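You operate a simulated robot arm through the tools that you are given. There is no shell and no other tool. Be economical: measure what you need, move in short steps, check, and stop when the job is done.

You are at the controls of a simulated two-armed robot. One attempt, no reset.

TASK
Put the grey tube cap on the cardboard sheet. Take the green tag and put it on the top of the red cart. Pick up the white box from the bench end of the steel table with one hand, pass it to the other hand and put it on the third shelf from the bottom of the blue rack, bench end. Take the round cover on the door end of the black table and put it away on the wall end of the grey bench. Put the can labelled "WAX" from the bench end of the black table on the white forms and the can that says "primer" on the third shelf from the bottom of the blue rack, bench end. Take the purple box and put it on the second shelf from the bottom of the orange rack, door end. Do these in any order. Set down upright: can.

The check looks at the end state, three seconds after you hand in, the way a careful person would. Anything else that was tipped, shoved, dropped, spilled or broken makes it a failure. A push-on lid holds only when it is set on centred and level and pressed home; a screw cap is set on level and turned clockwise until tight. Flat cloth is picked up by pressing the open fingertips on it (5 to 10 N) and closing them slowly along it; thin cloth reads only 2 to 8 mm in the jaws.

THE ROBOT
Two 7-joint arms with three-finger grippers on one trunk, on a base that drives. Base frame: it is fixed to the floor where the robot stands at the start and does not move with it; the origin is under the middle of the robot, x ahead of it, y to its left, z up; the surface under the hand at the start is at about z = 800. Lengths are in mm, angles in degrees, forces in N, time in s.
The left shoulder is at the start at [86, 126, 1110], the right one opposite. With the tool pointing down near the work surface each hand reaches from about 380 to 860 mm from the robot's upright axis, wherever it stands, measured 20 degrees to its own side. Places, roughly: black can, grey can, silver can [2500, -250, 1000]; cardboard sheet (27x33x1 cm) [0, -3100, 900]; green tag [1000, 0, 750]; grey tube cap (9x9x7 cm) [700, 200, 800]; purple box (13x9x5 cm) [2800, 600, 800]; round cover (10x10x3 cm) [2500, 300, 800]; second shelf of the orange rack, door end [4700, 4100, 600]; third shelf of the blue rack, bench end [4600, -300, 1000]; top of the red cart [2700, 2800, 800]; wall end of the grey bench [-3600, -3000, 900]; white box (6x8x15 cm) [900, 700, 900]; white forms (13x17x1 cm) [2600, -300, 800]. Payload 2.94 kg a hand.
The tool frame of a hand sits at the grasp point between the pads (the TCP): z along the fingers, y along the line on which they close. The tips reach 30 mm beyond it. The gripper opens to 128 mm. The gripper's body begins 93 mm behind the TCP.
Orientation is told as [roll, pitch, yaw] about the base's x, y, z axes, in that order, counted from this pose: with the fingers straight down and closing along the base's y, the tool's x points along the base's -x, its y along +y and its z along -z.

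THE INTERFACE
- The arms move only by the tool jog_arm. It takes "left_motion", "right_motion" or both (then of equal length, played together; a hand with none holds still); each is one flat list of numbers, 7 for each row, row after row: the shift along the tool's x, y, z in mm, then the turn, a rotation vector about the tool's x, y, z in degrees, then the finger opening in mm, from 0 to 128. In form: [x, y, z, wx, wy, wz, fingers, x, y, z, wx, wy, wz, fingers, ...]. A call has 1 to 10 rows; each row is the pose to reach, as a shift and turn from the pose commanded when the call began, along the tool's axes at that moment. Each row takes 0.2 s and may step no farther than 50 mm and 8.6 degrees from the row before; otherwise, or with a gripper value out of range, the whole call is refused. Where a pose cannot be reached the arm comes as near as it can. A force on the tool above 40 N (or 10 N above the force at the start of the call, whichever is more), or a blocked arm, ends the call early, and 0.2 s more pass. Each finger halts on what it meets, pressing with about 25 N; the grip force reading is that of the motor and also rises with nothing between the fingers. The clock runs only during rows and for 0.2 s after the last one: add rows that repeat a pose to give the fingers time. It gives the time, the measured TCP pose, the force on the tool (base axes), the opening and the grip force at its end, in the units of the frame above (readings bear some noise), with the torque about the TCP (base axes, N m) and any sound that the robot's microphone picked up.
- Cameras (640 x 400 px; columns grow to the right, rows downward): "scene" is now at [215.8, 43.6, 1274.3]; the picture's right is [0.51, -0.86, 0.00], its down [-0.44, -0.26, -0.86] and it looks along [0.74, 0.44, -0.51] (base axes); focal length 275 px, centre (320, 200). "left" rides on the left gripper at [69, 15, -120] in its tool frame; the picture's right is [-0.21, 0.98, 0.00], its down [-0.82, -0.18, -0.54] and it looks along [-0.53, -0.12, 0.84] (tool axes); focal length 251 px, centre (320, 200). "right" rides on the right gripper at [69, -15, -120] in its tool frame; the picture's right is [0.21, 0.98, 0.00], its down [-0.82, 0.18, -0.54] and it looks along [-0.53, 0.12, 0.84] (tool axes); focal length 251 px, centre (320, 200). There is no depth. A picture from a camera that has moved, and an enlarged one, comes with that camera's place and axes in the base frame and with its lens. The place of the scene camera against the robot may be out by one fixed shift of up to 12 mm in any direction.
- get_image(camera): a new picture of that camera. It takes no simulated time.
- lift_body(by): slides the trunk up (or, below 0, down) by that many mm; the arms and the scene camera ride with it, the base frame stays. It gives what a move gives, with no picture.
- drive_base(legs): drives the robot by 1 to 6 legs, each [ahead, left, turn to the left] in mm, mm and degrees, along the robot's own axes; the way and the turn of a leg run together, so that a leg with both is an arc; at most 1500 mm and 180 degrees a leg. The arms and the cameras ride along, it lands a little off, and it stops where it bumps. It gives what a move gives.
- pan_tilt(pan, tilt): turns the head with the scene camera to pan (to the left, within 80 degrees either way) and tilt (down, from -29 to 69), counted from straight ahead of the robot. It gives what a move gives.
- zoom(camera, box): a new picture of the part [left, top, right, bottom] of that camera's present view, enlarged. It takes no simulated time.
- hand_in(): hands the job in; it is judged then, once.

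Work in short steps. Places have to be worked out from the pictures, the camera data and where the tool is seen: move nearer, look again, correct. Check each grasp and each placing, and mend what went wrong. You have 217 turns and 212 pictures in all, those below and enlarged ones among them. Open the grippers and draw the arms clear of the work before you hand the job in, unless the task says otherwise.

The tools are called after ">>>" as a command line: name --argument value ..., lists and objects as JSON in quotes. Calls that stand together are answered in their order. jog_arm: Moves the arms, as the interface text tells. Its arguments: {"type":"object","properties":{"left_motion":{"type":"array","items":{"type":"number"}},"right_motion":{"type":"array","items":{"type":"number"}}},"required":[]} The other tools are called the same way: lift_body (by) slides the trunk up or down; drive_base (legs) drives the base; pan_tilt (pan, tilt) turns the head that bears the scene camera; get_image (camera) takes a picture; zoom (camera, box) takes an enlarged picture of a part of a camera's view; hand_in () hands the job in.

At the start:

```text
t: 0.0
left_position: [514.4, 445.1, 1096.2]
left_tcp_rot: [0.0, 0.0, 0.0]
left_wrist_force: [0.1, -0.3, 0.2]
left_wrist_torque: [0.04, -0.01, -0.01]
left_grip_width: 127.9
left_gripper_force: 0.0
right_position: [580.6, 25.2, 1079.7]
right_tcp_rot: [0.0, 0.0, -0.1]
right_wrist_force: [0.8, -0.3, 0.6]
right_wrist_torque: [0.0, 0.01, 0.01]
right_grip_width: 128.0
right_gripper_force: 0.0
trunk travel left (down, up): [-325.0, 222.0]
robot x, y, heading: [-1.5, 2.0, -0.0]
head pan, tilt: [30.8, 30.8]
```

scene: 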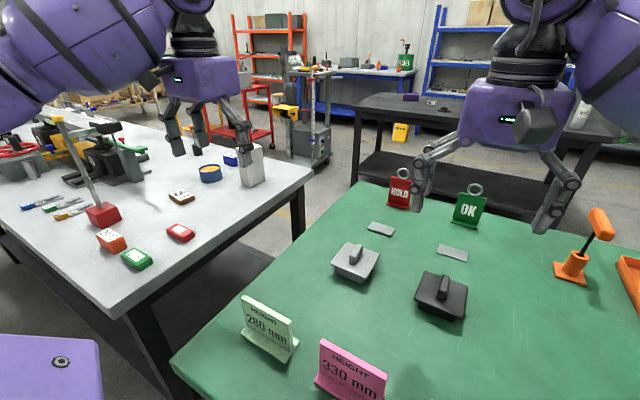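
right: 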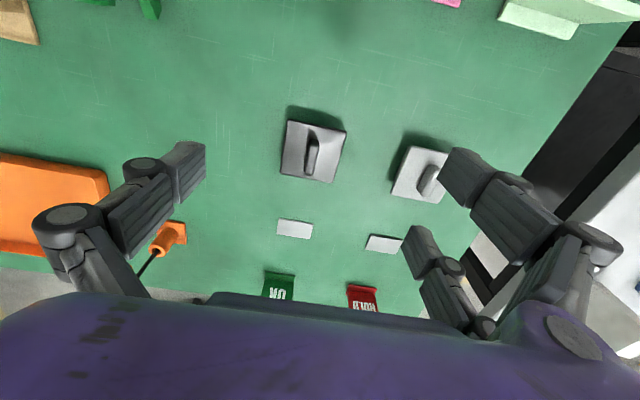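
left: 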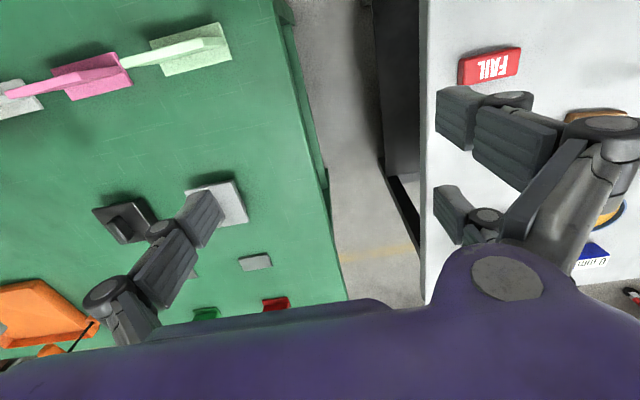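

I start by looking closely at the nearby items before moving anything.

>>> zoom --camera "scene" --box '[320, 160, 520, 320]'

>>> zoom --camera "scene" --box '[160, 20, 440, 200]'

>>> zoom --camera "scene" --box '[340, 0, 640, 190]'

```text
2.50 times, centred on (420, 240) of scene
camera zoom: at [215.8, 43.6, 1274.3], right [0.51, -0.86, 0.0], down [-0.44, -0.26, -0.86], along [0.74, 0.44, -0.51], focal length 688 px, centre (70, 100)
```

zoom: 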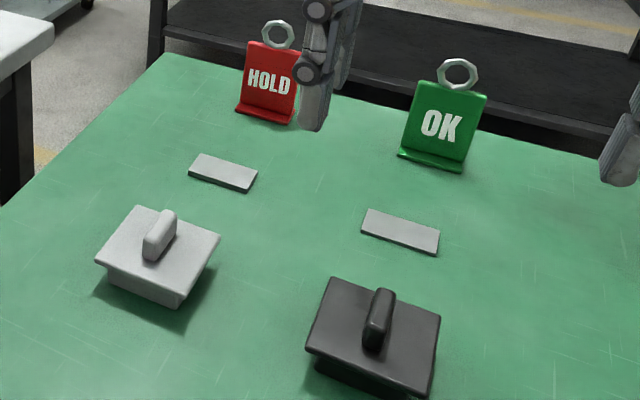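

```text
2.22 times, centred on (300, 110) of scene
camera zoom: at [215.8, 43.6, 1274.3], right [0.51, -0.86, 0.0], down [-0.44, -0.26, -0.86], along [0.74, 0.44, -0.51], focal length 611 px, centre (364, 400)
```

zoom: 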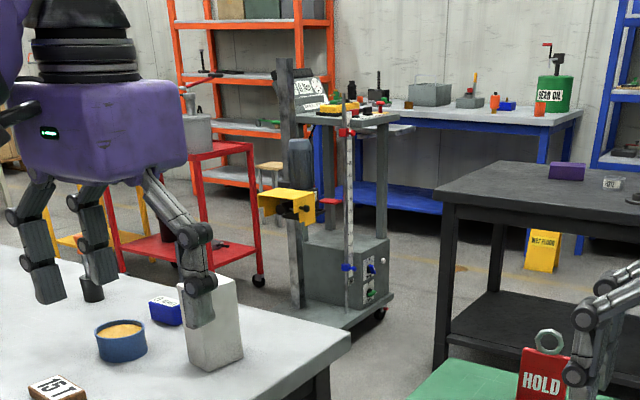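

```text
2.11 times, centred on (490, 95) of scene
camera zoom: at [215.8, 43.6, 1274.3], right [0.51, -0.86, 0.0], down [-0.44, -0.26, -0.86], along [0.74, 0.44, -0.51], focal length 579 px, centre (-38, 421)
```

zoom: 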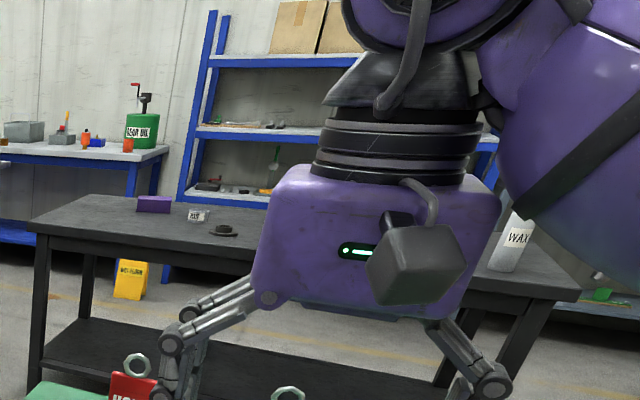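

The grey cap and green OK tag are on the green table, the white box on the steel table. I look around to learn the layout before moving.

>>> pan_tilt --pan -75 --tilt 20

>>> get_image --camera "scene"

>>> pan_tilt --pan -20 --tilt 25

>>> get_image --camera "scene"

>>> pan_tilt --pan 75 --tilt 30

>>> get_image --camera "scene"

```text
t: 1.8
left_position: [514.5, 445.9, 1095.9]
left_tcp_rot: [0.0, 0.1, 0.0]
left_wrist_force: [-0.8, 0.1, 0.6]
left_wrist_torque: [0.06, -0.03, 0.01]
left_grip_width: 128.0
left_gripper_force: 0.1
right_position: [580.4, 24.1, 1079.9]
right_tcp_rot: [0.0, -0.1, -0.1]
right_wrist_force: [-0.3, 0.2, 0.4]
right_wrist_torque: [0.02, 0.0, 0.02]
right_grip_width: 128.1
right_gripper_force: 0.1
trunk travel left (down, up): [-325.0, 222.0]
robot x, y, heading: [0.9, -2.0, -0.0]
head pan, tilt: [-75.0, 20.0]
```

```text
205 pictures are left
camera scene: at [162.6, -92.4, 1291.6], right [-0.97, -0.26, 0.0], down [-0.09, 0.33, -0.94], along [0.24, -0.91, -0.34], focal length 275 px, centre (320, 200)
```

scene: 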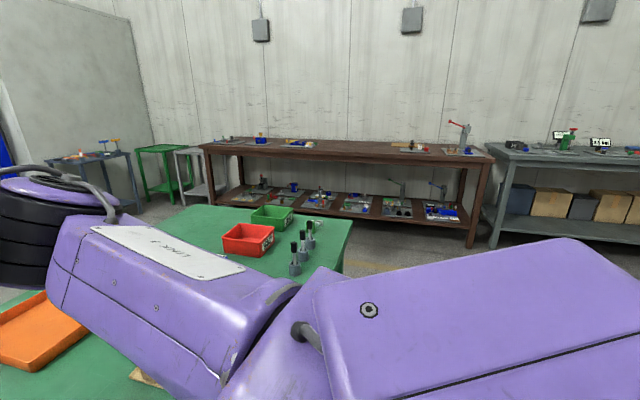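

```text
t: 3.1
left_position: [513.6, 444.0, 1096.2]
left_tcp_rot: [0.0, -0.1, 0.0]
left_wrist_force: [-0.3, -0.6, -0.8]
left_wrist_torque: [-0.01, 0.01, 0.04]
left_grip_width: 128.4
left_gripper_force: 0.0
right_position: [579.4, 25.2, 1078.9]
right_tcp_rot: [0.0, 0.0, 0.1]
right_wrist_force: [0.1, -0.3, -0.3]
right_wrist_torque: [0.01, 0.01, 0.02]
right_grip_width: 128.3
right_gripper_force: 0.1
trunk travel left (down, up): [-325.0, 222.0]
robot x, y, heading: [-0.9, 1.4, 0.0]
head pan, tilt: [-20.0, 25.0]
```

```text
204 pictures are left
camera scene: at [225.0, -34.1, 1283.6], right [-0.34, -0.94, 0.0], down [-0.4, 0.14, -0.91], along [0.85, -0.31, -0.42], focal length 275 px, centre (320, 200)
```

scene: 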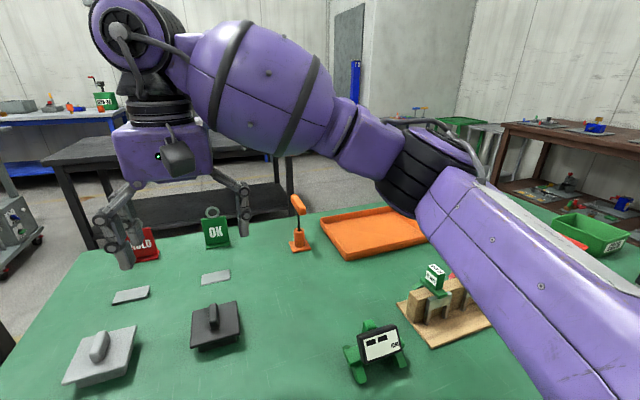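

```text
t: 4.8
left_position: [513.9, 444.5, 1096.3]
left_tcp_rot: [0.0, 0.0, 0.0]
left_wrist_force: [0.2, -0.6, 0.4]
left_wrist_torque: [0.0, 0.04, 0.04]
left_grip_width: 127.9
left_gripper_force: 0.1
right_position: [580.2, 25.6, 1080.6]
right_tcp_rot: [0.0, 0.1, 0.0]
right_wrist_force: [0.1, -0.4, -0.1]
right_wrist_torque: [0.01, 0.01, 0.02]
right_grip_width: 128.0
right_gripper_force: 0.1
trunk travel left (down, up): [-325.0, 222.0]
robot x, y, heading: [-0.1, 0.7, 0.0]
head pan, tilt: [75.0, 30.0]
```

```text
203 pictures are left
camera scene: at [161.9, 84.8, 1275.6], right [0.97, -0.26, 0.0], down [-0.13, -0.48, -0.87], along [0.22, 0.84, -0.5], focal length 275 px, centre (320, 200)
```

scene: 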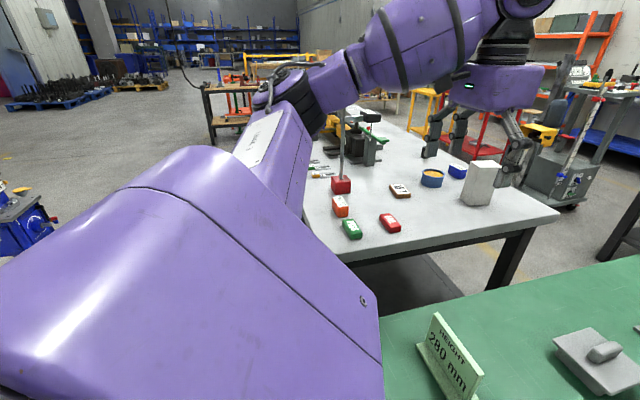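

The cap lies about [670, 215] with its handle along x. I move the left hand above it and shift the right hand aside.

>>> jog_arm --left_motion '[-26, -38, 14, 0, 0, 0, 60, -52, -76, 28, 0, 0, 0, 60, -78, -114, 42, 0, 0, 0, 60, -104, -152, 56, 0, 0, 0, 60, -130, -190, 70, 0, 0, 0, 60, -156, -225, 90, 0, 0, 0, 60]' --right_motion '[0, -45, 0, 0, 0, 0, 128, 0, -90, 0, 0, 0, 0, 128, 0, -135, 0, 0, 0, 0, 128, 0, -180, 0, 0, 0, 0, 128, 0, -225, 0, 0, 0, 0, 128, 0, -250, 0, 0, 0, 0, 128]'

>>> get_image --camera "left"

>>> pan_tilt --pan 20 --tilt 40

>>> get_image --camera "scene"

```text
t: 6.2
left_position: [672.8, 216.8, 1005.4]
left_tcp_rot: [0.1, -0.1, 0.0]
left_wrist_force: [0.3, -1.0, -0.4]
left_wrist_torque: [0.01, 0.02, 0.0]
left_grip_width: 60.1
left_gripper_force: 0.1
right_position: [578.7, -227.2, 1078.9]
right_tcp_rot: [0.1, 0.1, 0.1]
right_wrist_force: [0.0, -0.3, -0.8]
right_wrist_torque: [0.01, 0.03, -0.03]
right_grip_width: 127.9
right_gripper_force: 0.1
trunk travel left (down, up): [-325.0, 222.0]
robot x, y, heading: [1.4, -3.2, -0.2]
head pan, tilt: [75.0, 30.0]
```

```text
202 pictures are left
camera left: at [601.5, 231.9, 1127.3], right [0.21, 0.98, 0.0], down [0.82, -0.18, 0.54], along [0.53, -0.11, -0.84], focal length 251 px, centre (320, 200)
```

left: 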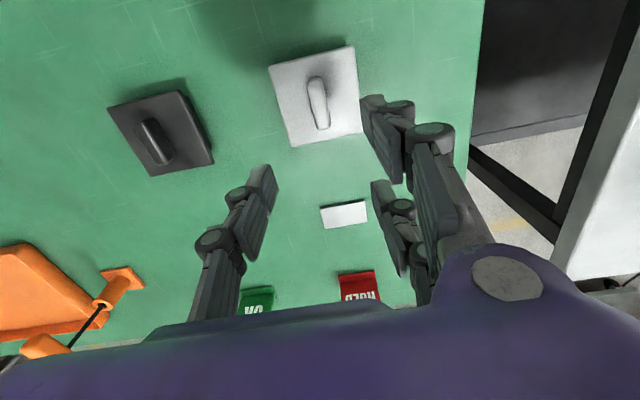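

```text
t: 7.4
left_position: [671.7, 219.5, 1006.2]
left_tcp_rot: [0.0, -0.1, 0.0]
left_wrist_force: [-0.6, -0.2, -0.2]
left_wrist_torque: [0.0, 0.01, 0.0]
left_grip_width: 59.8
left_gripper_force: 0.1
right_position: [577.3, -224.3, 1080.2]
right_tcp_rot: [0.0, 0.0, 0.0]
right_wrist_force: [-0.1, 0.2, -0.2]
right_wrist_torque: [0.02, 0.0, 0.01]
right_grip_width: 127.9
right_gripper_force: 0.0
trunk travel left (down, up): [-325.0, 222.0]
robot x, y, heading: [-0.1, -0.1, 0.0]
head pan, tilt: [20.0, 40.0]
```

```text
201 pictures are left
camera scene: at [218.2, 26.7, 1260.3], right [0.34, -0.94, 0.0], down [-0.6, -0.22, -0.77], along [0.72, 0.26, -0.64], focal length 275 px, centre (320, 200)
```

scene: 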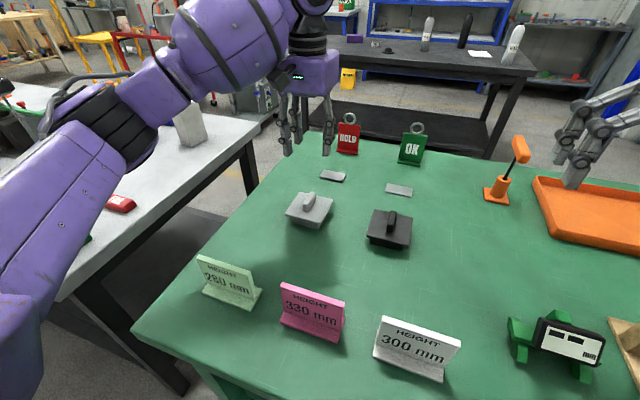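

Handle centre about [658, 221], top near z 855. I align and descend part-way to z≈895 and look.

>>> jog_arm --left_motion '[14, 2, 35, 0, 0, 0, 60, 14, 2, 75, 0, 0, 0, 60, 14, 2, 110, 0, 0, 0, 60, 14, 2, 110, 0, 0, 0, 60]'

>>> get_image --camera "left"

>>> zoom --camera "scene" --box '[240, 120, 400, 250]'

```text
t: 8.4
left_position: [655.3, 222.0, 897.0]
left_tcp_rot: [0.0, -0.1, 0.0]
left_wrist_force: [-0.1, 0.7, 1.1]
left_wrist_torque: [-0.02, 0.04, 0.0]
left_grip_width: 60.0
left_gripper_force: 0.1
right_position: [576.6, -225.0, 1080.6]
right_tcp_rot: [0.0, 0.0, 0.0]
right_wrist_force: [-0.4, -0.3, -1.0]
right_wrist_torque: [0.01, -0.02, 0.02]
right_grip_width: 127.7
right_gripper_force: 0.1
trunk travel left (down, up): [-325.0, 222.0]
robot x, y, heading: [-1.0, 0.9, -0.1]
head pan, tilt: [20.0, 40.0]
```

```text
200 pictures are left
camera left: at [585.3, 236.3, 1018.4], right [0.21, 0.98, 0.0], down [0.82, -0.18, 0.54], along [0.53, -0.12, -0.84], focal length 251 px, centre (320, 200)
```

left: 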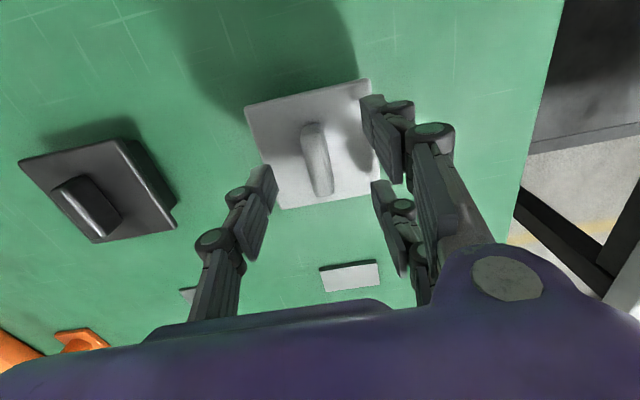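

```text
3.08 times, centred on (320, 185) of scene
camera zoom: at [218.1, 26.4, 1260.3], right [0.34, -0.94, 0.0], down [-0.6, -0.22, -0.77], along [0.72, 0.26, -0.64], focal length 846 px, centre (320, 246)
```

zoom: 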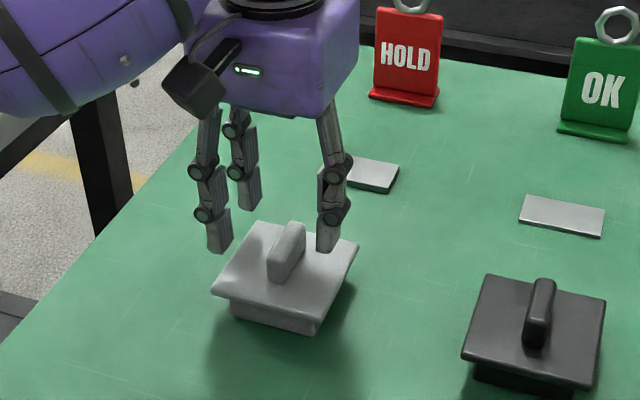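

Aligned with the handle. I descend 26 mm and close on it gently.

>>> jog_arm --left_motion '[0, -4, 10, 0, 0, 0, 60, 0, -4, 18, 0, 0, 0, 60, 0, -4, 26, 0, 0, 0, 60, 0, -4, 26, 0, 0, 0, 60]'

>>> zoom --camera "scene" --box '[240, 120, 400, 250]'

```text
t: 9.4
left_position: [656.3, 217.0, 870.6]
left_tcp_rot: [0.1, 0.0, -0.1]
left_wrist_force: [-0.6, -0.5, 0.2]
left_wrist_torque: [0.0, 0.01, 0.02]
left_grip_width: 59.7
left_gripper_force: 0.1
right_position: [578.2, -225.4, 1079.9]
right_tcp_rot: [-0.1, 0.1, 0.0]
right_wrist_force: [0.1, 0.4, 0.1]
right_wrist_torque: [0.02, -0.01, -0.02]
right_grip_width: 128.3
right_gripper_force: 0.1
trunk travel left (down, up): [-325.0, 222.0]
robot x, y, heading: [1.4, 3.6, 0.1]
head pan, tilt: [20.0, 40.0]
```

```text
3.08 times, centred on (320, 185) of scene
camera zoom: at [218.2, 26.5, 1260.3], right [0.34, -0.94, 0.0], down [-0.6, -0.22, -0.77], along [0.72, 0.26, -0.64], focal length 846 px, centre (320, 246)
```

zoom: 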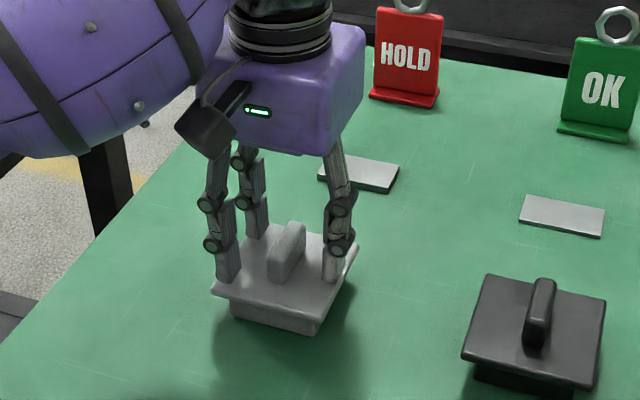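

The tips straddle the handle close above the plate. I close.

>>> jog_arm --left_motion '[0, 0, 0, 0, 0, 0, 40, 0, 0, 0, 0, 0, 0, 20, 0, 0, 0, 0, 0, 0, 5, 0, 0, 0, 0, 0, 0, 0, 0, 0, 0, 0, 0, 0, 0]'

>>> jog_arm --left_motion '[0, 0, -10, 0, 0, 0, 0, 0, 0, -30, 0, 0, 0, 0, 0, 0, -60, 0, 0, 0, 0, 0, 0, -60, 0, 0, 0, 0]'

>>> get_image --camera "scene"

```text
t: 10.6
left_position: [654.6, 217.3, 870.6]
left_tcp_rot: [0.0, 0.0, 0.1]
left_wrist_force: [-0.4, 0.7, 0.8]
left_wrist_torque: [-0.01, -0.04, 0.04]
left_grip_width: 15.6
left_gripper_force: 25.0
right_position: [579.0, -225.1, 1080.2]
right_tcp_rot: [0.0, 0.0, -0.1]
right_wrist_force: [0.7, -0.3, 0.0]
right_wrist_torque: [0.0, 0.02, -0.04]
right_grip_width: 127.8
right_gripper_force: 0.0
trunk travel left (down, up): [-325.0, 222.0]
robot x, y, heading: [-0.6, 1.4, -0.1]
head pan, tilt: [20.0, 40.0]
```

```text
t: 11.6
left_position: [657.2, 219.2, 929.7]
left_tcp_rot: [0.0, -0.1, 0.1]
left_wrist_force: [0.7, -0.4, -1.9]
left_wrist_torque: [-0.04, 0.0, 0.02]
left_grip_width: 15.4
left_gripper_force: 24.9
right_position: [578.5, -223.4, 1080.3]
right_tcp_rot: [0.0, 0.0, 0.0]
right_wrist_force: [0.5, 0.0, 0.4]
right_wrist_torque: [-0.01, 0.0, 0.02]
right_grip_width: 127.8
right_gripper_force: 0.1
trunk travel left (down, up): [-325.0, 222.0]
robot x, y, heading: [-0.2, 0.5, -0.1]
head pan, tilt: [20.0, 40.0]
```

```text
197 pictures are left
camera scene: at [218.7, 26.8, 1260.2], right [0.34, -0.94, 0.0], down [-0.6, -0.22, -0.77], along [0.72, 0.26, -0.64], focal length 275 px, centre (320, 200)
```

scene: 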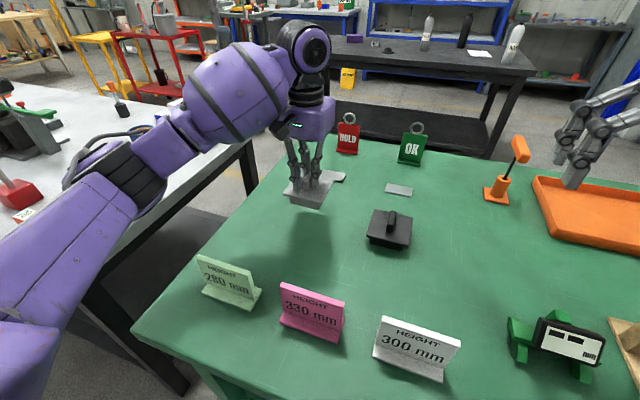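

Cap held. I raise the left hand clear, then back away and turn right toward the benches at y≈-3000.

>>> jog_arm --left_motion '[20, 0, -40, 0, 0, 0, 0, 45, 0, -80, 0, 0, 0, 0, 70, 0, -120, 0, 0, 0, 0, 100, 0, -150, 0, 0, 0, 0]' --right_motion '[20, 0, 0, 0, 0, 0, 128, 45, 0, 0, 0, 0, 0, 128, 70, 0, 0, 0, 0, 0, 128, 100, 0, 0, 0, 0, 0, 128]'

>>> drive_base --legs '[[-500, 0, 0], [0, 0, -90]]'

>>> pan_tilt --pan 0 --tilt 15

>>> get_image --camera "scene"

```text
t: 12.6
left_position: [552.1, 218.0, 1081.5]
left_tcp_rot: [0.1, -0.1, 0.0]
left_wrist_force: [-0.8, -0.5, -0.4]
left_wrist_torque: [0.01, -0.04, 0.02]
left_grip_width: 15.5
left_gripper_force: 24.9
right_position: [478.6, -225.4, 1079.4]
right_tcp_rot: [-0.1, -0.2, -0.1]
right_wrist_force: [-0.8, 0.1, -0.1]
right_wrist_torque: [0.01, -0.04, 0.0]
right_grip_width: 128.0
right_gripper_force: 0.0
trunk travel left (down, up): [-325.0, 222.0]
robot x, y, heading: [0.9, -0.8, -0.2]
head pan, tilt: [20.0, 40.0]
```

```text
t: 19.4
left_position: [-289.2, -560.9, 1080.9]
left_tcp_rot: [0.0, 0.0, -91.1]
left_wrist_force: [-0.6, -0.3, -0.9]
left_wrist_torque: [-0.03, -0.01, 0.0]
left_grip_width: 15.6
left_gripper_force: 25.8
right_position: [-730.1, -475.7, 1078.1]
right_tcp_rot: [0.0, 0.1, -91.1]
right_wrist_force: [0.4, 0.0, 0.9]
right_wrist_torque: [0.0, 0.05, -0.03]
right_grip_width: 128.2
right_gripper_force: 0.1
trunk travel left (down, up): [-325.0, 222.0]
robot x, y, heading: [-496.8, -3.1, -90.9]
head pan, tilt: [20.0, 40.0]
```

```text
t: 20.3
left_position: [-288.1, -559.2, 1080.0]
left_tcp_rot: [0.0, 0.0, -91.1]
left_wrist_force: [0.0, 0.6, -1.0]
left_wrist_torque: [0.02, 0.01, -0.01]
left_grip_width: 15.6
left_gripper_force: 24.9
right_position: [-731.3, -475.9, 1079.1]
right_tcp_rot: [0.0, 0.0, -91.1]
right_wrist_force: [-0.1, 0.2, 0.1]
right_wrist_torque: [-0.03, -0.01, -0.01]
right_grip_width: 127.9
right_gripper_force: 0.1
trunk travel left (down, up): [-325.0, 222.0]
robot x, y, heading: [-495.6, -3.8, -90.8]
head pan, tilt: [0.0, 15.0]
```

```text
196 pictures are left
camera scene: at [-490.7, -226.5, 1299.7], right [-1.0, 0.02, 0.0], down [0.0, 0.26, -0.97], along [-0.02, -0.97, -0.26], focal length 275 px, centre (320, 200)
```

scene: 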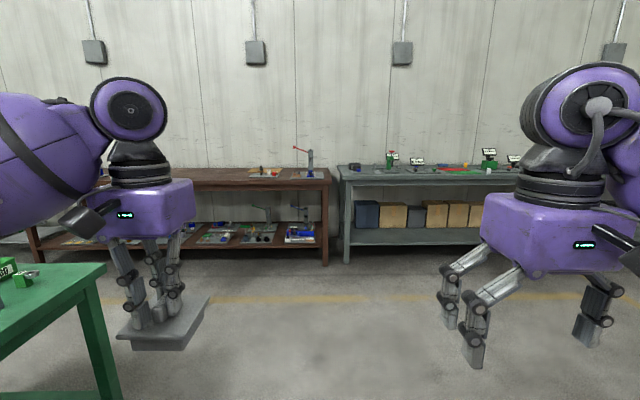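

I zoom on the brown and grey benches to find the cardboard.

>>> zoom --camera "scene" --box '[180, 130, 340, 230]'

>>> zoom --camera "scene" --box '[330, 130, 530, 255]'

```text
4.00 times, centred on (260, 180) of scene
camera zoom: at [-490.7, -226.5, 1299.7], right [-1.0, 0.02, 0.0], down [0.0, 0.26, -0.97], along [-0.02, -0.97, -0.26], focal length 1100 px, centre (560, 280)
```

zoom: 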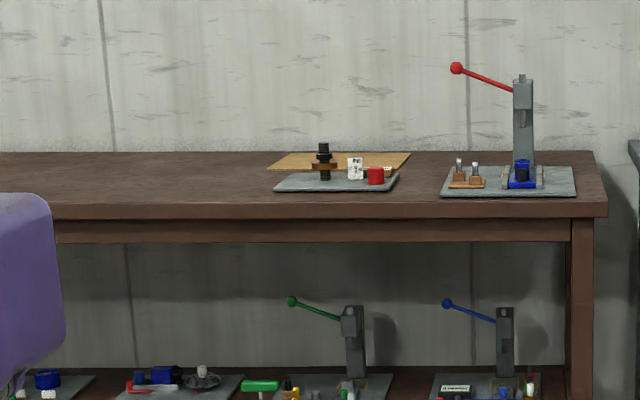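

```text
3.20 times, centred on (430, 192) of scene
camera zoom: at [-490.7, -226.5, 1299.7], right [-1.0, 0.02, 0.0], down [0.0, 0.26, -0.97], along [-0.02, -0.97, -0.26], focal length 880 px, centre (-32, 224)
```

zoom: 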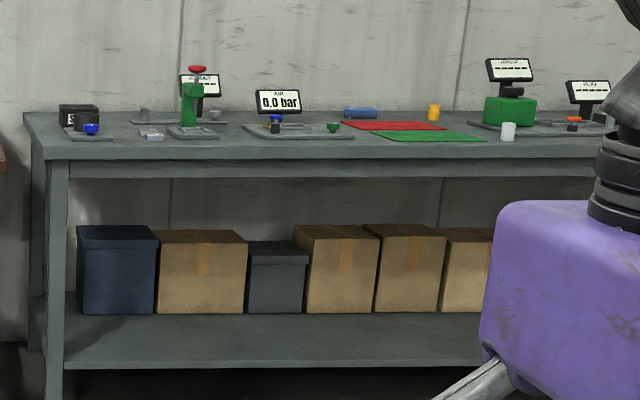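

The cardboard lies at the back of the brown bench around x≈0, partly behind a grey fixture plate. I drive nearer.

>>> drive_base --legs '[[1300, 300, 0.8], [500, 0, 0]]'

>>> pan_tilt --pan 5 --tilt 25

>>> get_image --camera "scene"

```text
t: 29.6
left_position: [-12.9, -2374.1, 1079.3]
left_tcp_rot: [0.0, 0.1, -90.8]
left_wrist_force: [0.8, -0.2, -0.6]
left_wrist_torque: [0.01, 0.04, 0.03]
left_grip_width: 15.4
left_gripper_force: 25.2
right_position: [-454.6, -2293.0, 1078.8]
right_tcp_rot: [0.0, 0.1, -90.9]
right_wrist_force: [0.0, 0.4, 0.3]
right_wrist_torque: [0.02, 0.01, 0.03]
right_grip_width: 128.2
right_gripper_force: 0.1
trunk travel left (down, up): [-325.0, 222.0]
robot x, y, heading: [-220.8, -1816.5, -90.9]
head pan, tilt: [0.0, 15.0]
```

```text
t: 30.3
left_position: [-12.5, -2374.7, 1081.0]
left_tcp_rot: [0.0, 0.0, -90.9]
left_wrist_force: [0.2, 0.5, -1.3]
left_wrist_torque: [-0.01, 0.0, 0.0]
left_grip_width: 15.6
left_gripper_force: 25.1
right_position: [-454.5, -2292.1, 1078.5]
right_tcp_rot: [0.0, 0.0, -90.9]
right_wrist_force: [0.2, -1.1, -0.1]
right_wrist_torque: [0.01, 0.03, 0.02]
right_grip_width: 127.9
right_gripper_force: 0.1
trunk travel left (down, up): [-325.0, 222.0]
robot x, y, heading: [-222.4, -1817.2, -90.9]
head pan, tilt: [5.0, 25.0]
```

```text
193 pictures are left
camera scene: at [-208.6, -2039.6, 1283.6], right [-1.0, -0.07, 0.0], down [-0.03, 0.42, -0.91], along [0.06, -0.9, -0.42], focal length 275 px, centre (320, 200)
```

scene: 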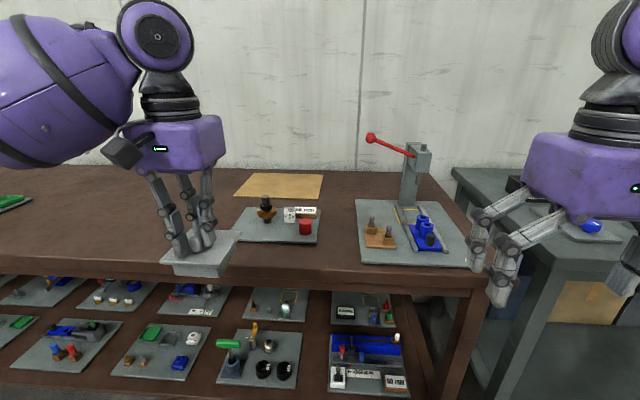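

Cardboard centre is about [10, -3100] at z≈860. I raise and pull in the right hand (clear of the press), then drive 430 mm closer.

>>> jog_arm --right_motion '[20, 0, -40, 0, 0, 0, 128, 40, 0, -80, 0, 0, 0, 128, 60, 0, -120, 0, 0, 0, 128]' --left_motion '[0, 0, -15, 0, 0, 0, 0, 0, 0, -30, 0, 0, 0, 0, 0, 0, -40, 0, 0, 0, 0]'

>>> drive_base --legs '[[430, 10, 0.9]]'

>>> pan_tilt --pan 15 --tilt 35

>>> get_image --camera "scene"

>>> get_image --camera "left"

```text
t: 31.1
left_position: [-12.3, -2371.0, 1121.4]
left_tcp_rot: [-0.1, -0.1, -90.8]
left_wrist_force: [0.8, 0.6, -0.5]
left_wrist_torque: [-0.01, 0.01, 0.01]
left_grip_width: 15.8
left_gripper_force: 25.1
right_position: [-452.6, -2230.9, 1198.8]
right_tcp_rot: [-0.1, -0.1, -91.0]
right_wrist_force: [-0.3, 0.7, 0.5]
right_wrist_torque: [-0.03, 0.03, 0.01]
right_grip_width: 127.8
right_gripper_force: 0.1
trunk travel left (down, up): [-325.0, 222.0]
robot x, y, heading: [-220.2, -1815.3, -90.8]
head pan, tilt: [5.0, 25.0]
```

```text
t: 33.7
left_position: [12.5, -2796.9, 1119.6]
left_tcp_rot: [0.0, -0.1, -89.2]
left_wrist_force: [-0.4, -0.3, -2.2]
left_wrist_torque: [0.0, 0.01, 0.01]
left_grip_width: 15.6
left_gripper_force: 25.0
right_position: [-431.5, -2668.6, 1198.5]
right_tcp_rot: [0.1, 0.0, -89.2]
right_wrist_force: [0.6, 0.0, -0.2]
right_wrist_torque: [0.05, 0.02, 0.03]
right_grip_width: 127.5
right_gripper_force: 0.1
trunk travel left (down, up): [-325.0, 222.0]
robot x, y, heading: [-213.2, -2245.5, -89.0]
head pan, tilt: [5.0, 25.0]
```

```text
t: 34.4
left_position: [12.5, -2796.7, 1121.4]
left_tcp_rot: [0.0, -0.1, -89.3]
left_wrist_force: [-1.7, 0.9, -1.6]
left_wrist_torque: [-0.01, 0.03, 0.02]
left_grip_width: 15.8
left_gripper_force: 25.0
right_position: [-432.3, -2668.2, 1197.6]
right_tcp_rot: [0.1, 0.0, -89.3]
right_wrist_force: [0.3, -0.2, 0.1]
right_wrist_torque: [0.02, 0.01, -0.01]
right_grip_width: 128.0
right_gripper_force: 0.1
trunk travel left (down, up): [-325.0, 222.0]
robot x, y, heading: [-215.1, -2244.2, -89.1]
head pan, tilt: [15.0, 35.0]
```

```text
192 pictures are left
camera scene: at [-178.0, -2461.5, 1267.8], right [-0.96, -0.27, 0.0], down [-0.16, 0.55, -0.82], along [0.22, -0.79, -0.57], focal length 275 px, centre (320, 200)
```

scene: 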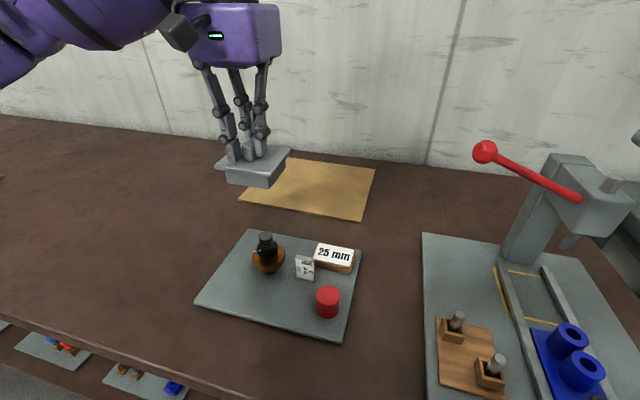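

```text
191 pictures are left
camera left: at [25.9, -2728.4, 1242.3], right [0.98, -0.2, 0.0], down [-0.17, -0.82, 0.54], along [-0.11, -0.53, -0.84], focal length 251 px, centre (320, 200)
```

left: 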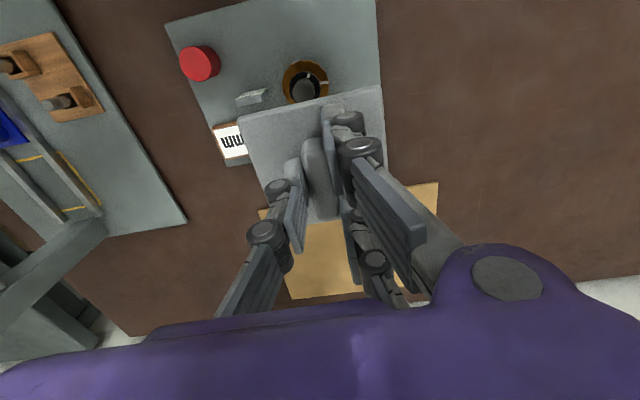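

Cardboard spans x -135..180, y -2970..-3240. I carry the cap to about [20, -3055] at height, and check.

>>> jog_arm --left_motion '[-45, 1, 0, 0, 0, 0, 0, -90, 2, 0, 0, 0, 0, 0, -135, 3, 0, 0, 0, 0, 0, -180, 4, 15, 0, 0, 0, 0, -225, 5, 50, 0, 0, 0, 0, -258, 5, 85, 0, 0, 0, 0, -258, 5, 85, 0, 0, 0, 0]'

>>> get_image --camera "scene"

>>> get_image --camera "left"

```text
refused: row 5 steps farther than a row can; nothing moved
```

```text
190 pictures are left
camera scene: at [-178.0, -2461.5, 1267.8], right [-0.96, -0.27, 0.0], down [-0.16, 0.55, -0.82], along [0.22, -0.79, -0.57], focal length 275 px, centre (320, 200)
```

scene: 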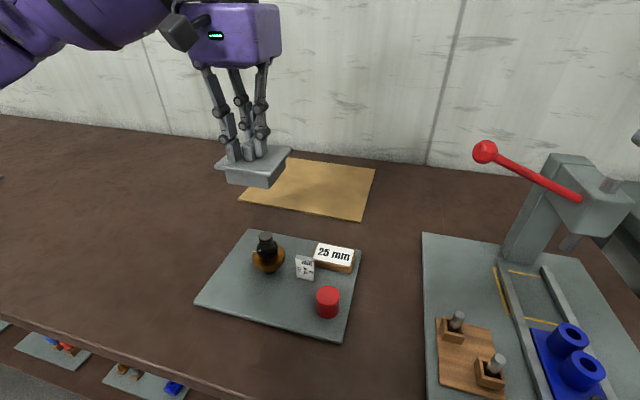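

```text
189 pictures are left
camera left: at [25.9, -2728.4, 1242.3], right [0.98, -0.2, 0.0], down [-0.17, -0.82, 0.54], along [-0.11, -0.53, -0.84], focal length 251 px, centre (320, 200)
```

left: 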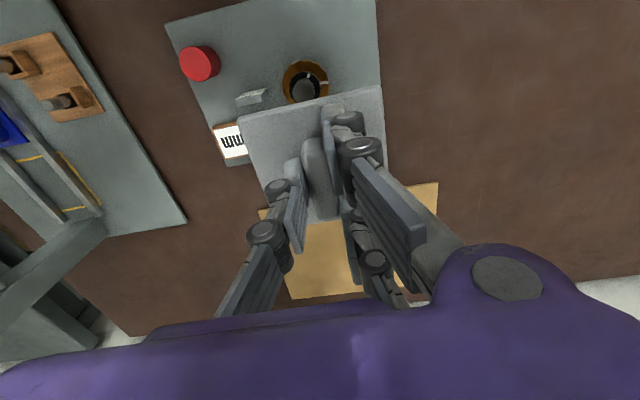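

A step was too big; I split it finer.

>>> jog_arm --left_motion '[-45, 1, 0, 0, 0, 0, 0, -90, 2, 0, 0, 0, 0, 0, -135, 3, 0, 0, 0, 0, 0, -180, 4, 10, 0, 0, 0, 0, -220, 5, 35, 0, 0, 0, 0, -258, 5, 60, 0, 0, 0, 0, -258, 5, 85, 0, 0, 0, 0, -258, 5, 85, 0, 0, 0, 0]'

>>> get_image --camera "scene"

>>> get_image --camera "left"

```text
t: 36.2
left_position: [21.2, -3045.3, 1036.1]
left_tcp_rot: [0.1, 0.0, -89.3]
left_wrist_force: [-0.7, 1.1, -0.2]
left_wrist_torque: [0.02, -0.04, 0.02]
left_grip_width: 15.5
left_gripper_force: 24.4
left hand out of reach, approached as far as the arm can: row 6, 7, 8
right_position: [-431.8, -2668.4, 1198.2]
right_tcp_rot: [0.1, -0.1, -89.4]
right_wrist_force: [-0.7, 0.1, -0.4]
right_wrist_torque: [-0.01, -0.01, 0.0]
right_grip_width: 128.1
right_gripper_force: 0.1
trunk travel left (down, up): [-325.0, 222.0]
robot x, y, heading: [-211.4, -2243.7, -89.0]
head pan, tilt: [15.0, 35.0]
```

```text
188 pictures are left
camera scene: at [-178.9, -2461.1, 1267.9], right [-0.96, -0.27, 0.0], down [-0.16, 0.55, -0.82], along [0.22, -0.79, -0.57], focal length 275 px, centre (320, 200)
```

scene: 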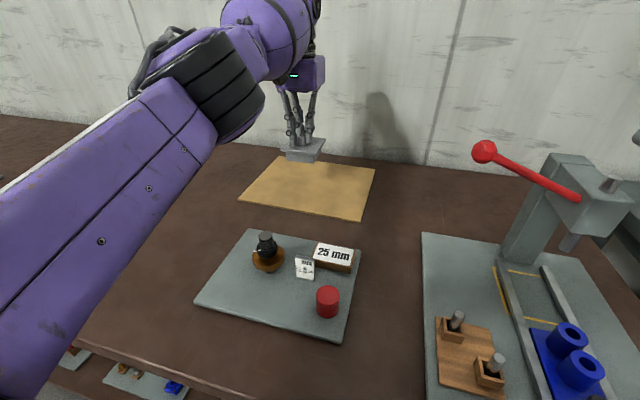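

```text
187 pictures are left
camera left: at [33.3, -2977.3, 1157.1], right [0.98, -0.2, 0.0], down [-0.17, -0.82, 0.54], along [-0.11, -0.53, -0.84], focal length 251 px, centre (320, 200)
```

left: 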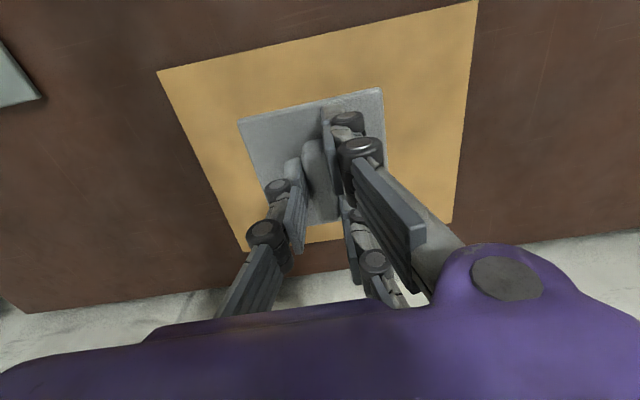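

The cap is over the cardboard. I lower with the trunk (arm geometry unchanged) by 60, then creep down.

>>> lift_body --by -60

>>> zoom --camera "scene" --box '[220, 60, 400, 230]'

```text
t: 37.2
left_position: [23.8, -3045.5, 976.2]
left_tcp_rot: [0.0, -0.2, -89.2]
left_wrist_force: [0.1, -0.2, -0.4]
left_wrist_torque: [0.01, -0.01, -0.01]
left_grip_width: 15.4
left_gripper_force: 24.4
right_position: [-431.8, -2666.6, 1138.3]
right_tcp_rot: [0.0, -0.1, -89.4]
right_wrist_force: [0.6, 0.3, 0.0]
right_wrist_torque: [-0.01, 0.0, 0.02]
right_grip_width: 127.9
right_gripper_force: 0.0
trunk travel left (down, up): [-265.0, 282.0]
robot x, y, heading: [-209.5, -2244.7, -89.2]
head pan, tilt: [15.0, 35.0]
```

```text
2.35 times, centred on (310, 145) of scene
camera zoom: at [-177.5, -2476.2, 1208.6], right [-0.96, -0.27, 0.0], down [-0.16, 0.55, -0.82], along [0.22, -0.79, -0.57], focal length 647 px, centre (344, 329)
```

zoom: 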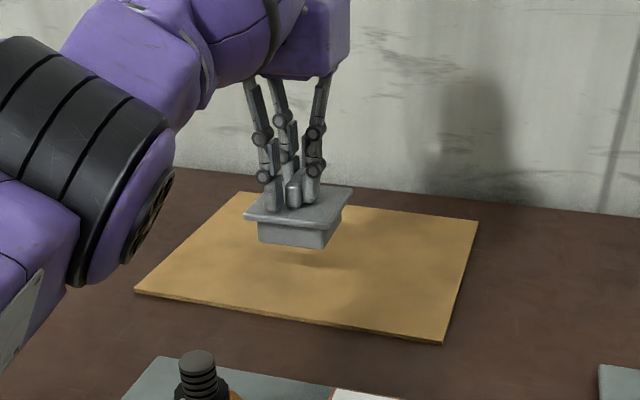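

About 25 mm of gap remains. I lower the trunk 12 more, then jog down in small steps watching the force.

>>> lift_body --by -12

>>> jog_arm --left_motion '[4, 0, 3, 0, 0, 0, 0, 4, 0, 6, 0, 0, 0, 0, 4, 0, 9, 0, 0, 0, 0]'

>>> zoom --camera "scene" --box '[220, 60, 400, 230]'

```text
t: 37.8
left_position: [23.9, -3046.8, 964.2]
left_tcp_rot: [0.1, -0.2, -89.2]
left_wrist_force: [0.3, 0.1, -0.7]
left_wrist_torque: [-0.01, 0.03, -0.02]
left_grip_width: 15.6
left_gripper_force: 25.0
right_position: [-431.0, -2668.4, 1125.7]
right_tcp_rot: [0.0, 0.0, -89.4]
right_wrist_force: [0.5, -0.5, -0.3]
right_wrist_torque: [0.0, 0.04, 0.02]
right_grip_width: 128.0
right_gripper_force: 0.1
trunk travel left (down, up): [-253.0, 294.0]
robot x, y, heading: [-212.1, -2244.0, -89.3]
head pan, tilt: [15.0, 35.0]
```

```text
t: 38.6
left_position: [24.3, -3043.6, 954.4]
left_tcp_rot: [0.0, 0.0, -89.2]
left_wrist_force: [0.6, -0.7, -1.3]
left_wrist_torque: [-0.01, 0.0, 0.01]
left_grip_width: 15.9
left_gripper_force: 25.7
right_position: [-431.6, -2668.6, 1126.6]
right_tcp_rot: [0.0, 0.1, -89.2]
right_wrist_force: [-0.8, 0.2, -0.2]
right_wrist_torque: [-0.02, -0.01, -0.02]
right_grip_width: 128.0
right_gripper_force: 0.0
trunk travel left (down, up): [-253.0, 294.0]
robot x, y, heading: [-213.2, -2245.9, -89.0]
head pan, tilt: [15.0, 35.0]
```

```text
2.35 times, centred on (310, 145) of scene
camera zoom: at [-177.6, -2480.3, 1196.1], right [-0.96, -0.27, 0.0], down [-0.16, 0.55, -0.82], along [0.22, -0.79, -0.57], focal length 647 px, centre (344, 329)
```

zoom: 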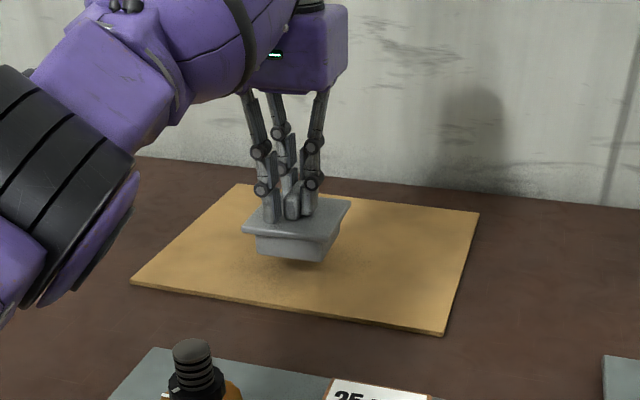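

Nearly down, still a few mm above. I continue in 3 mm steps.

>>> jog_arm --left_motion '[2, 0, 3, 0, 0, 0, 0, 2, 0, 5, 0, 0, 0, 0, 2, 0, 7, 0, 0, 0, 0, 2, 0, 9, 0, 0, 0, 0]'

>>> zoom --camera "scene" --box '[220, 60, 400, 230]'

```text
t: 39.6
left_position: [23.3, -3041.9, 946.5]
left_tcp_rot: [0.0, 0.1, -89.3]
left_wrist_force: [-0.2, 0.1, -1.9]
left_wrist_torque: [0.0, -0.07, 0.02]
left_grip_width: 15.5
left_gripper_force: 25.3
right_position: [-431.1, -2670.3, 1126.9]
right_tcp_rot: [-0.1, 0.0, -89.2]
right_wrist_force: [0.0, -0.7, -0.4]
right_wrist_torque: [-0.01, 0.04, -0.02]
right_grip_width: 127.9
right_gripper_force: 0.0
trunk travel left (down, up): [-253.0, 294.0]
robot x, y, heading: [-216.4, -2247.2, -89.4]
head pan, tilt: [15.0, 35.0]
```

```text
2.35 times, centred on (310, 145) of scene
camera zoom: at [-177.7, -2480.2, 1196.1], right [-0.96, -0.27, 0.0], down [-0.16, 0.55, -0.82], along [0.22, -0.79, -0.57], focal length 647 px, centre (344, 329)
```

zoom: 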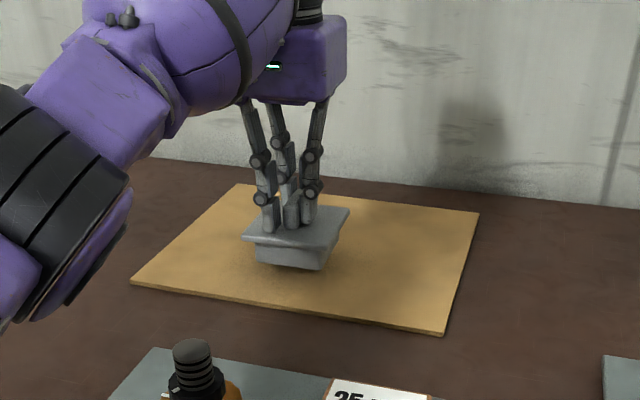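

Almost touching. A few mm more.

>>> jog_arm --left_motion '[0, 0, 2, 0, 0, 0, 0, 0, 0, 4, 0, 0, 0, 0, 0, 0, 6, 0, 0, 0, 0]'

>>> zoom --camera "scene" --box '[270, 100, 340, 150]'

```text
t: 40.4
left_position: [23.6, -3039.4, 940.0]
left_tcp_rot: [0.0, 0.0, -89.2]
left_wrist_force: [-0.7, 0.2, -1.1]
left_wrist_torque: [0.02, 0.01, -0.02]
left_grip_width: 15.5
left_gripper_force: 24.6
right_position: [-432.2, -2668.4, 1126.6]
right_tcp_rot: [0.0, 0.0, -89.3]
right_wrist_force: [-0.3, -0.2, -0.2]
right_wrist_torque: [0.0, 0.03, 0.0]
right_grip_width: 128.0
right_gripper_force: 0.0
trunk travel left (down, up): [-253.0, 294.0]
robot x, y, heading: [-213.1, -2243.9, -89.0]
head pan, tilt: [15.0, 35.0]
```

```text
8.00 times, centred on (305, 125) of scene
camera zoom: at [-177.7, -2480.2, 1196.1], right [-0.96, -0.27, 0.0], down [-0.16, 0.55, -0.82], along [0.22, -0.79, -0.57], focal length 2200 px, centre (440, 800)
```

zoom: 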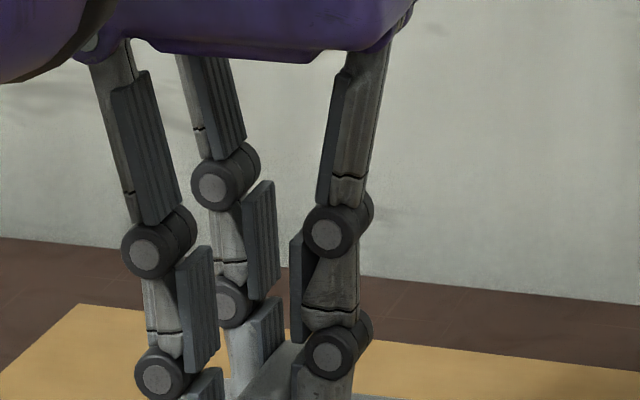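

Still not in contact by force. I lower further with small steps and view the base of the cap.

>>> jog_arm --left_motion '[0, 0, 2, 0, 0, 0, 0, 0, 0, 4, 0, 0, 0, 0, 0, 0, 6, 0, 0, 0, 0, 0, 0, 8, 0, 0, 0, 0]'

>>> zoom --camera "scene" --box '[270, 130, 340, 180]'

```text
t: 41.4
left_position: [22.9, -3040.4, 931.7]
left_tcp_rot: [0.1, 0.0, -89.3]
left_wrist_force: [0.5, 0.2, -1.0]
left_wrist_torque: [0.02, -0.02, -0.02]
left_grip_width: 15.6
left_gripper_force: 24.6
right_position: [-431.7, -2668.4, 1127.4]
right_tcp_rot: [-0.1, -0.1, -89.3]
right_wrist_force: [-1.0, 0.2, 0.0]
right_wrist_torque: [-0.02, -0.03, -0.01]
right_grip_width: 127.7
right_gripper_force: 0.2
trunk travel left (down, up): [-253.0, 294.0]
robot x, y, heading: [-211.0, -2244.2, -89.3]
head pan, tilt: [15.0, 35.0]
```

```text
8.00 times, centred on (305, 155) of scene
camera zoom: at [-177.6, -2480.2, 1196.1], right [-0.96, -0.27, 0.0], down [-0.16, 0.55, -0.82], along [0.22, -0.79, -0.57], focal length 2200 px, centre (440, 560)
```

zoom: 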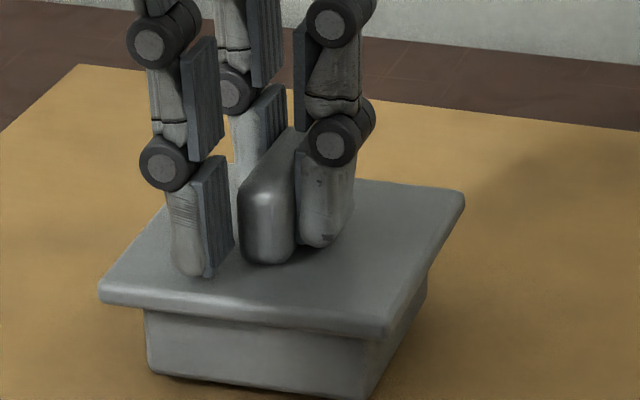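

Very close now; two more millimetre steps until the force shows.

>>> jog_arm --left_motion '[0, 0, 1.5, 0, 0, 0, 0, 0, 0, 3, 0, 0, 0, 0, 0, 0, 4.5, 0, 0, 0, 0, 0, 0, 6, 0, 0, 0, 0]'

>>> zoom --camera "scene" --box '[270, 140, 340, 190]'

```text
t: 42.4
left_position: [23.5, -3042.0, 926.2]
left_tcp_rot: [0.0, -0.1, -89.2]
left_wrist_force: [0.2, -0.6, 0.2]
left_wrist_torque: [0.04, 0.03, 0.01]
left_grip_width: 15.4
left_gripper_force: 24.9
right_position: [-430.7, -2669.0, 1126.1]
right_tcp_rot: [0.1, 0.0, -89.3]
right_wrist_force: [0.0, -0.5, 0.3]
right_wrist_torque: [-0.03, 0.02, -0.01]
right_grip_width: 128.1
right_gripper_force: 0.1
trunk travel left (down, up): [-253.0, 294.0]
robot x, y, heading: [-210.8, -2244.3, -89.4]
head pan, tilt: [15.0, 35.0]
```

```text
8.00 times, centred on (305, 165) of scene
camera zoom: at [-177.7, -2480.1, 1196.2], right [-0.96, -0.27, 0.0], down [-0.16, 0.55, -0.82], along [0.22, -0.79, -0.57], focal length 2200 px, centre (440, 480)
```

zoom: 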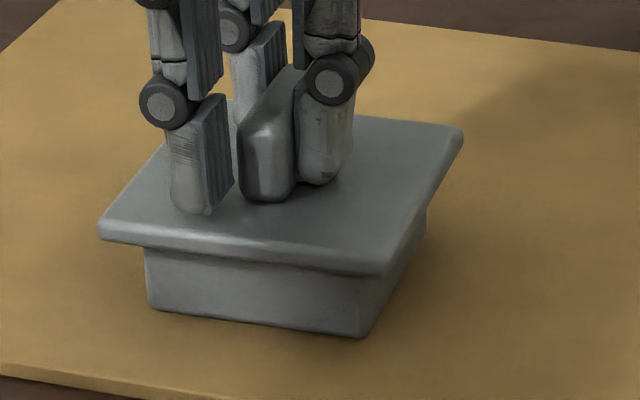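

>>> jog_arm --left_motion '[0, 0, 1.5, 0, 0, 0, 0, 0, 0, 3, 0, 0, 0, 0]'

```text
t: 43.0
left_position: [23.7, -3039.7, 924.8]
left_tcp_rot: [-0.1, -0.2, -89.2]
left_wrist_force: [3.3, -3.7, 15.3]
left_wrist_torque: [0.26, -0.14, -0.06]
left_grip_width: 15.7
left_gripper_force: 24.6
right_position: [-431.8, -2666.9, 1126.6]
right_tcp_rot: [0.0, 0.0, -89.4]
right_wrist_force: [0.3, -0.6, 0.2]
right_wrist_torque: [-0.02, 0.01, -0.01]
right_grip_width: 128.2
right_gripper_force: 0.1
trunk travel left (down, up): [-253.0, 294.0]
robot x, y, heading: [-212.2, -2243.7, -89.0]
head pan, tilt: [15.0, 35.0]
```

Contact at 15 N. I ease up 1 mm, open, and rise.

>>> jog_arm --left_motion '[0, 0, -1, 0, 0, 0, 5, 0, 0, -1, 0, 0, 0, 25, 0, 0, -1, 0, 0, 0, 45, 0, 0, -1, 0, 0, 0, 50, 0, 0, -20, 0, 0, 0, 50, 0, 0, -60, 0, 0, 0, 50, 15, 0, -100, 0, 0, 0, 50, 55, 0, -120, 0, 0, 0, 50, 100, 0, -140, 0, 0, 0, 50, 145, 0, -150, 0, 0, 0, 50]'

>>> get_image --camera "scene"

```text
t: 45.2
left_position: [21.8, -2896.9, 1074.1]
left_tcp_rot: [0.0, 0.0, -89.2]
left_wrist_force: [0.9, 1.1, -0.4]
left_wrist_torque: [-0.05, 0.01, -0.05]
left_grip_width: 50.1
left_gripper_force: 0.1
right_position: [-431.0, -2666.5, 1126.6]
right_tcp_rot: [0.0, 0.0, -89.3]
right_wrist_force: [0.3, 1.0, 0.1]
right_wrist_torque: [-0.05, 0.02, 0.0]
right_grip_width: 128.1
right_gripper_force: 0.0
trunk travel left (down, up): [-253.0, 294.0]
robot x, y, heading: [-211.9, -2245.1, -89.4]
head pan, tilt: [15.0, 35.0]
```

```text
180 pictures are left
camera scene: at [-177.2, -2478.8, 1196.4], right [-0.96, -0.27, 0.0], down [-0.16, 0.55, -0.82], along [0.22, -0.79, -0.57], focal length 275 px, centre (320, 200)
```

scene: 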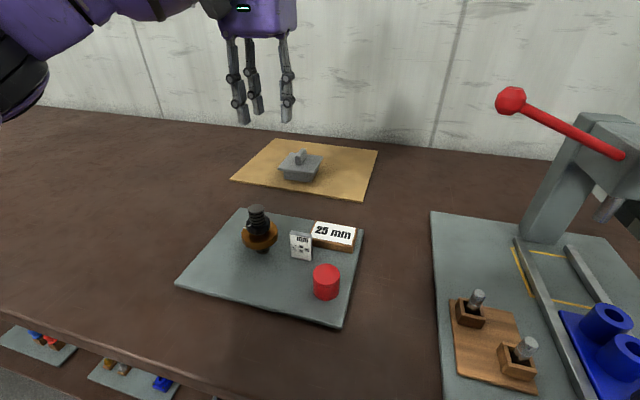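

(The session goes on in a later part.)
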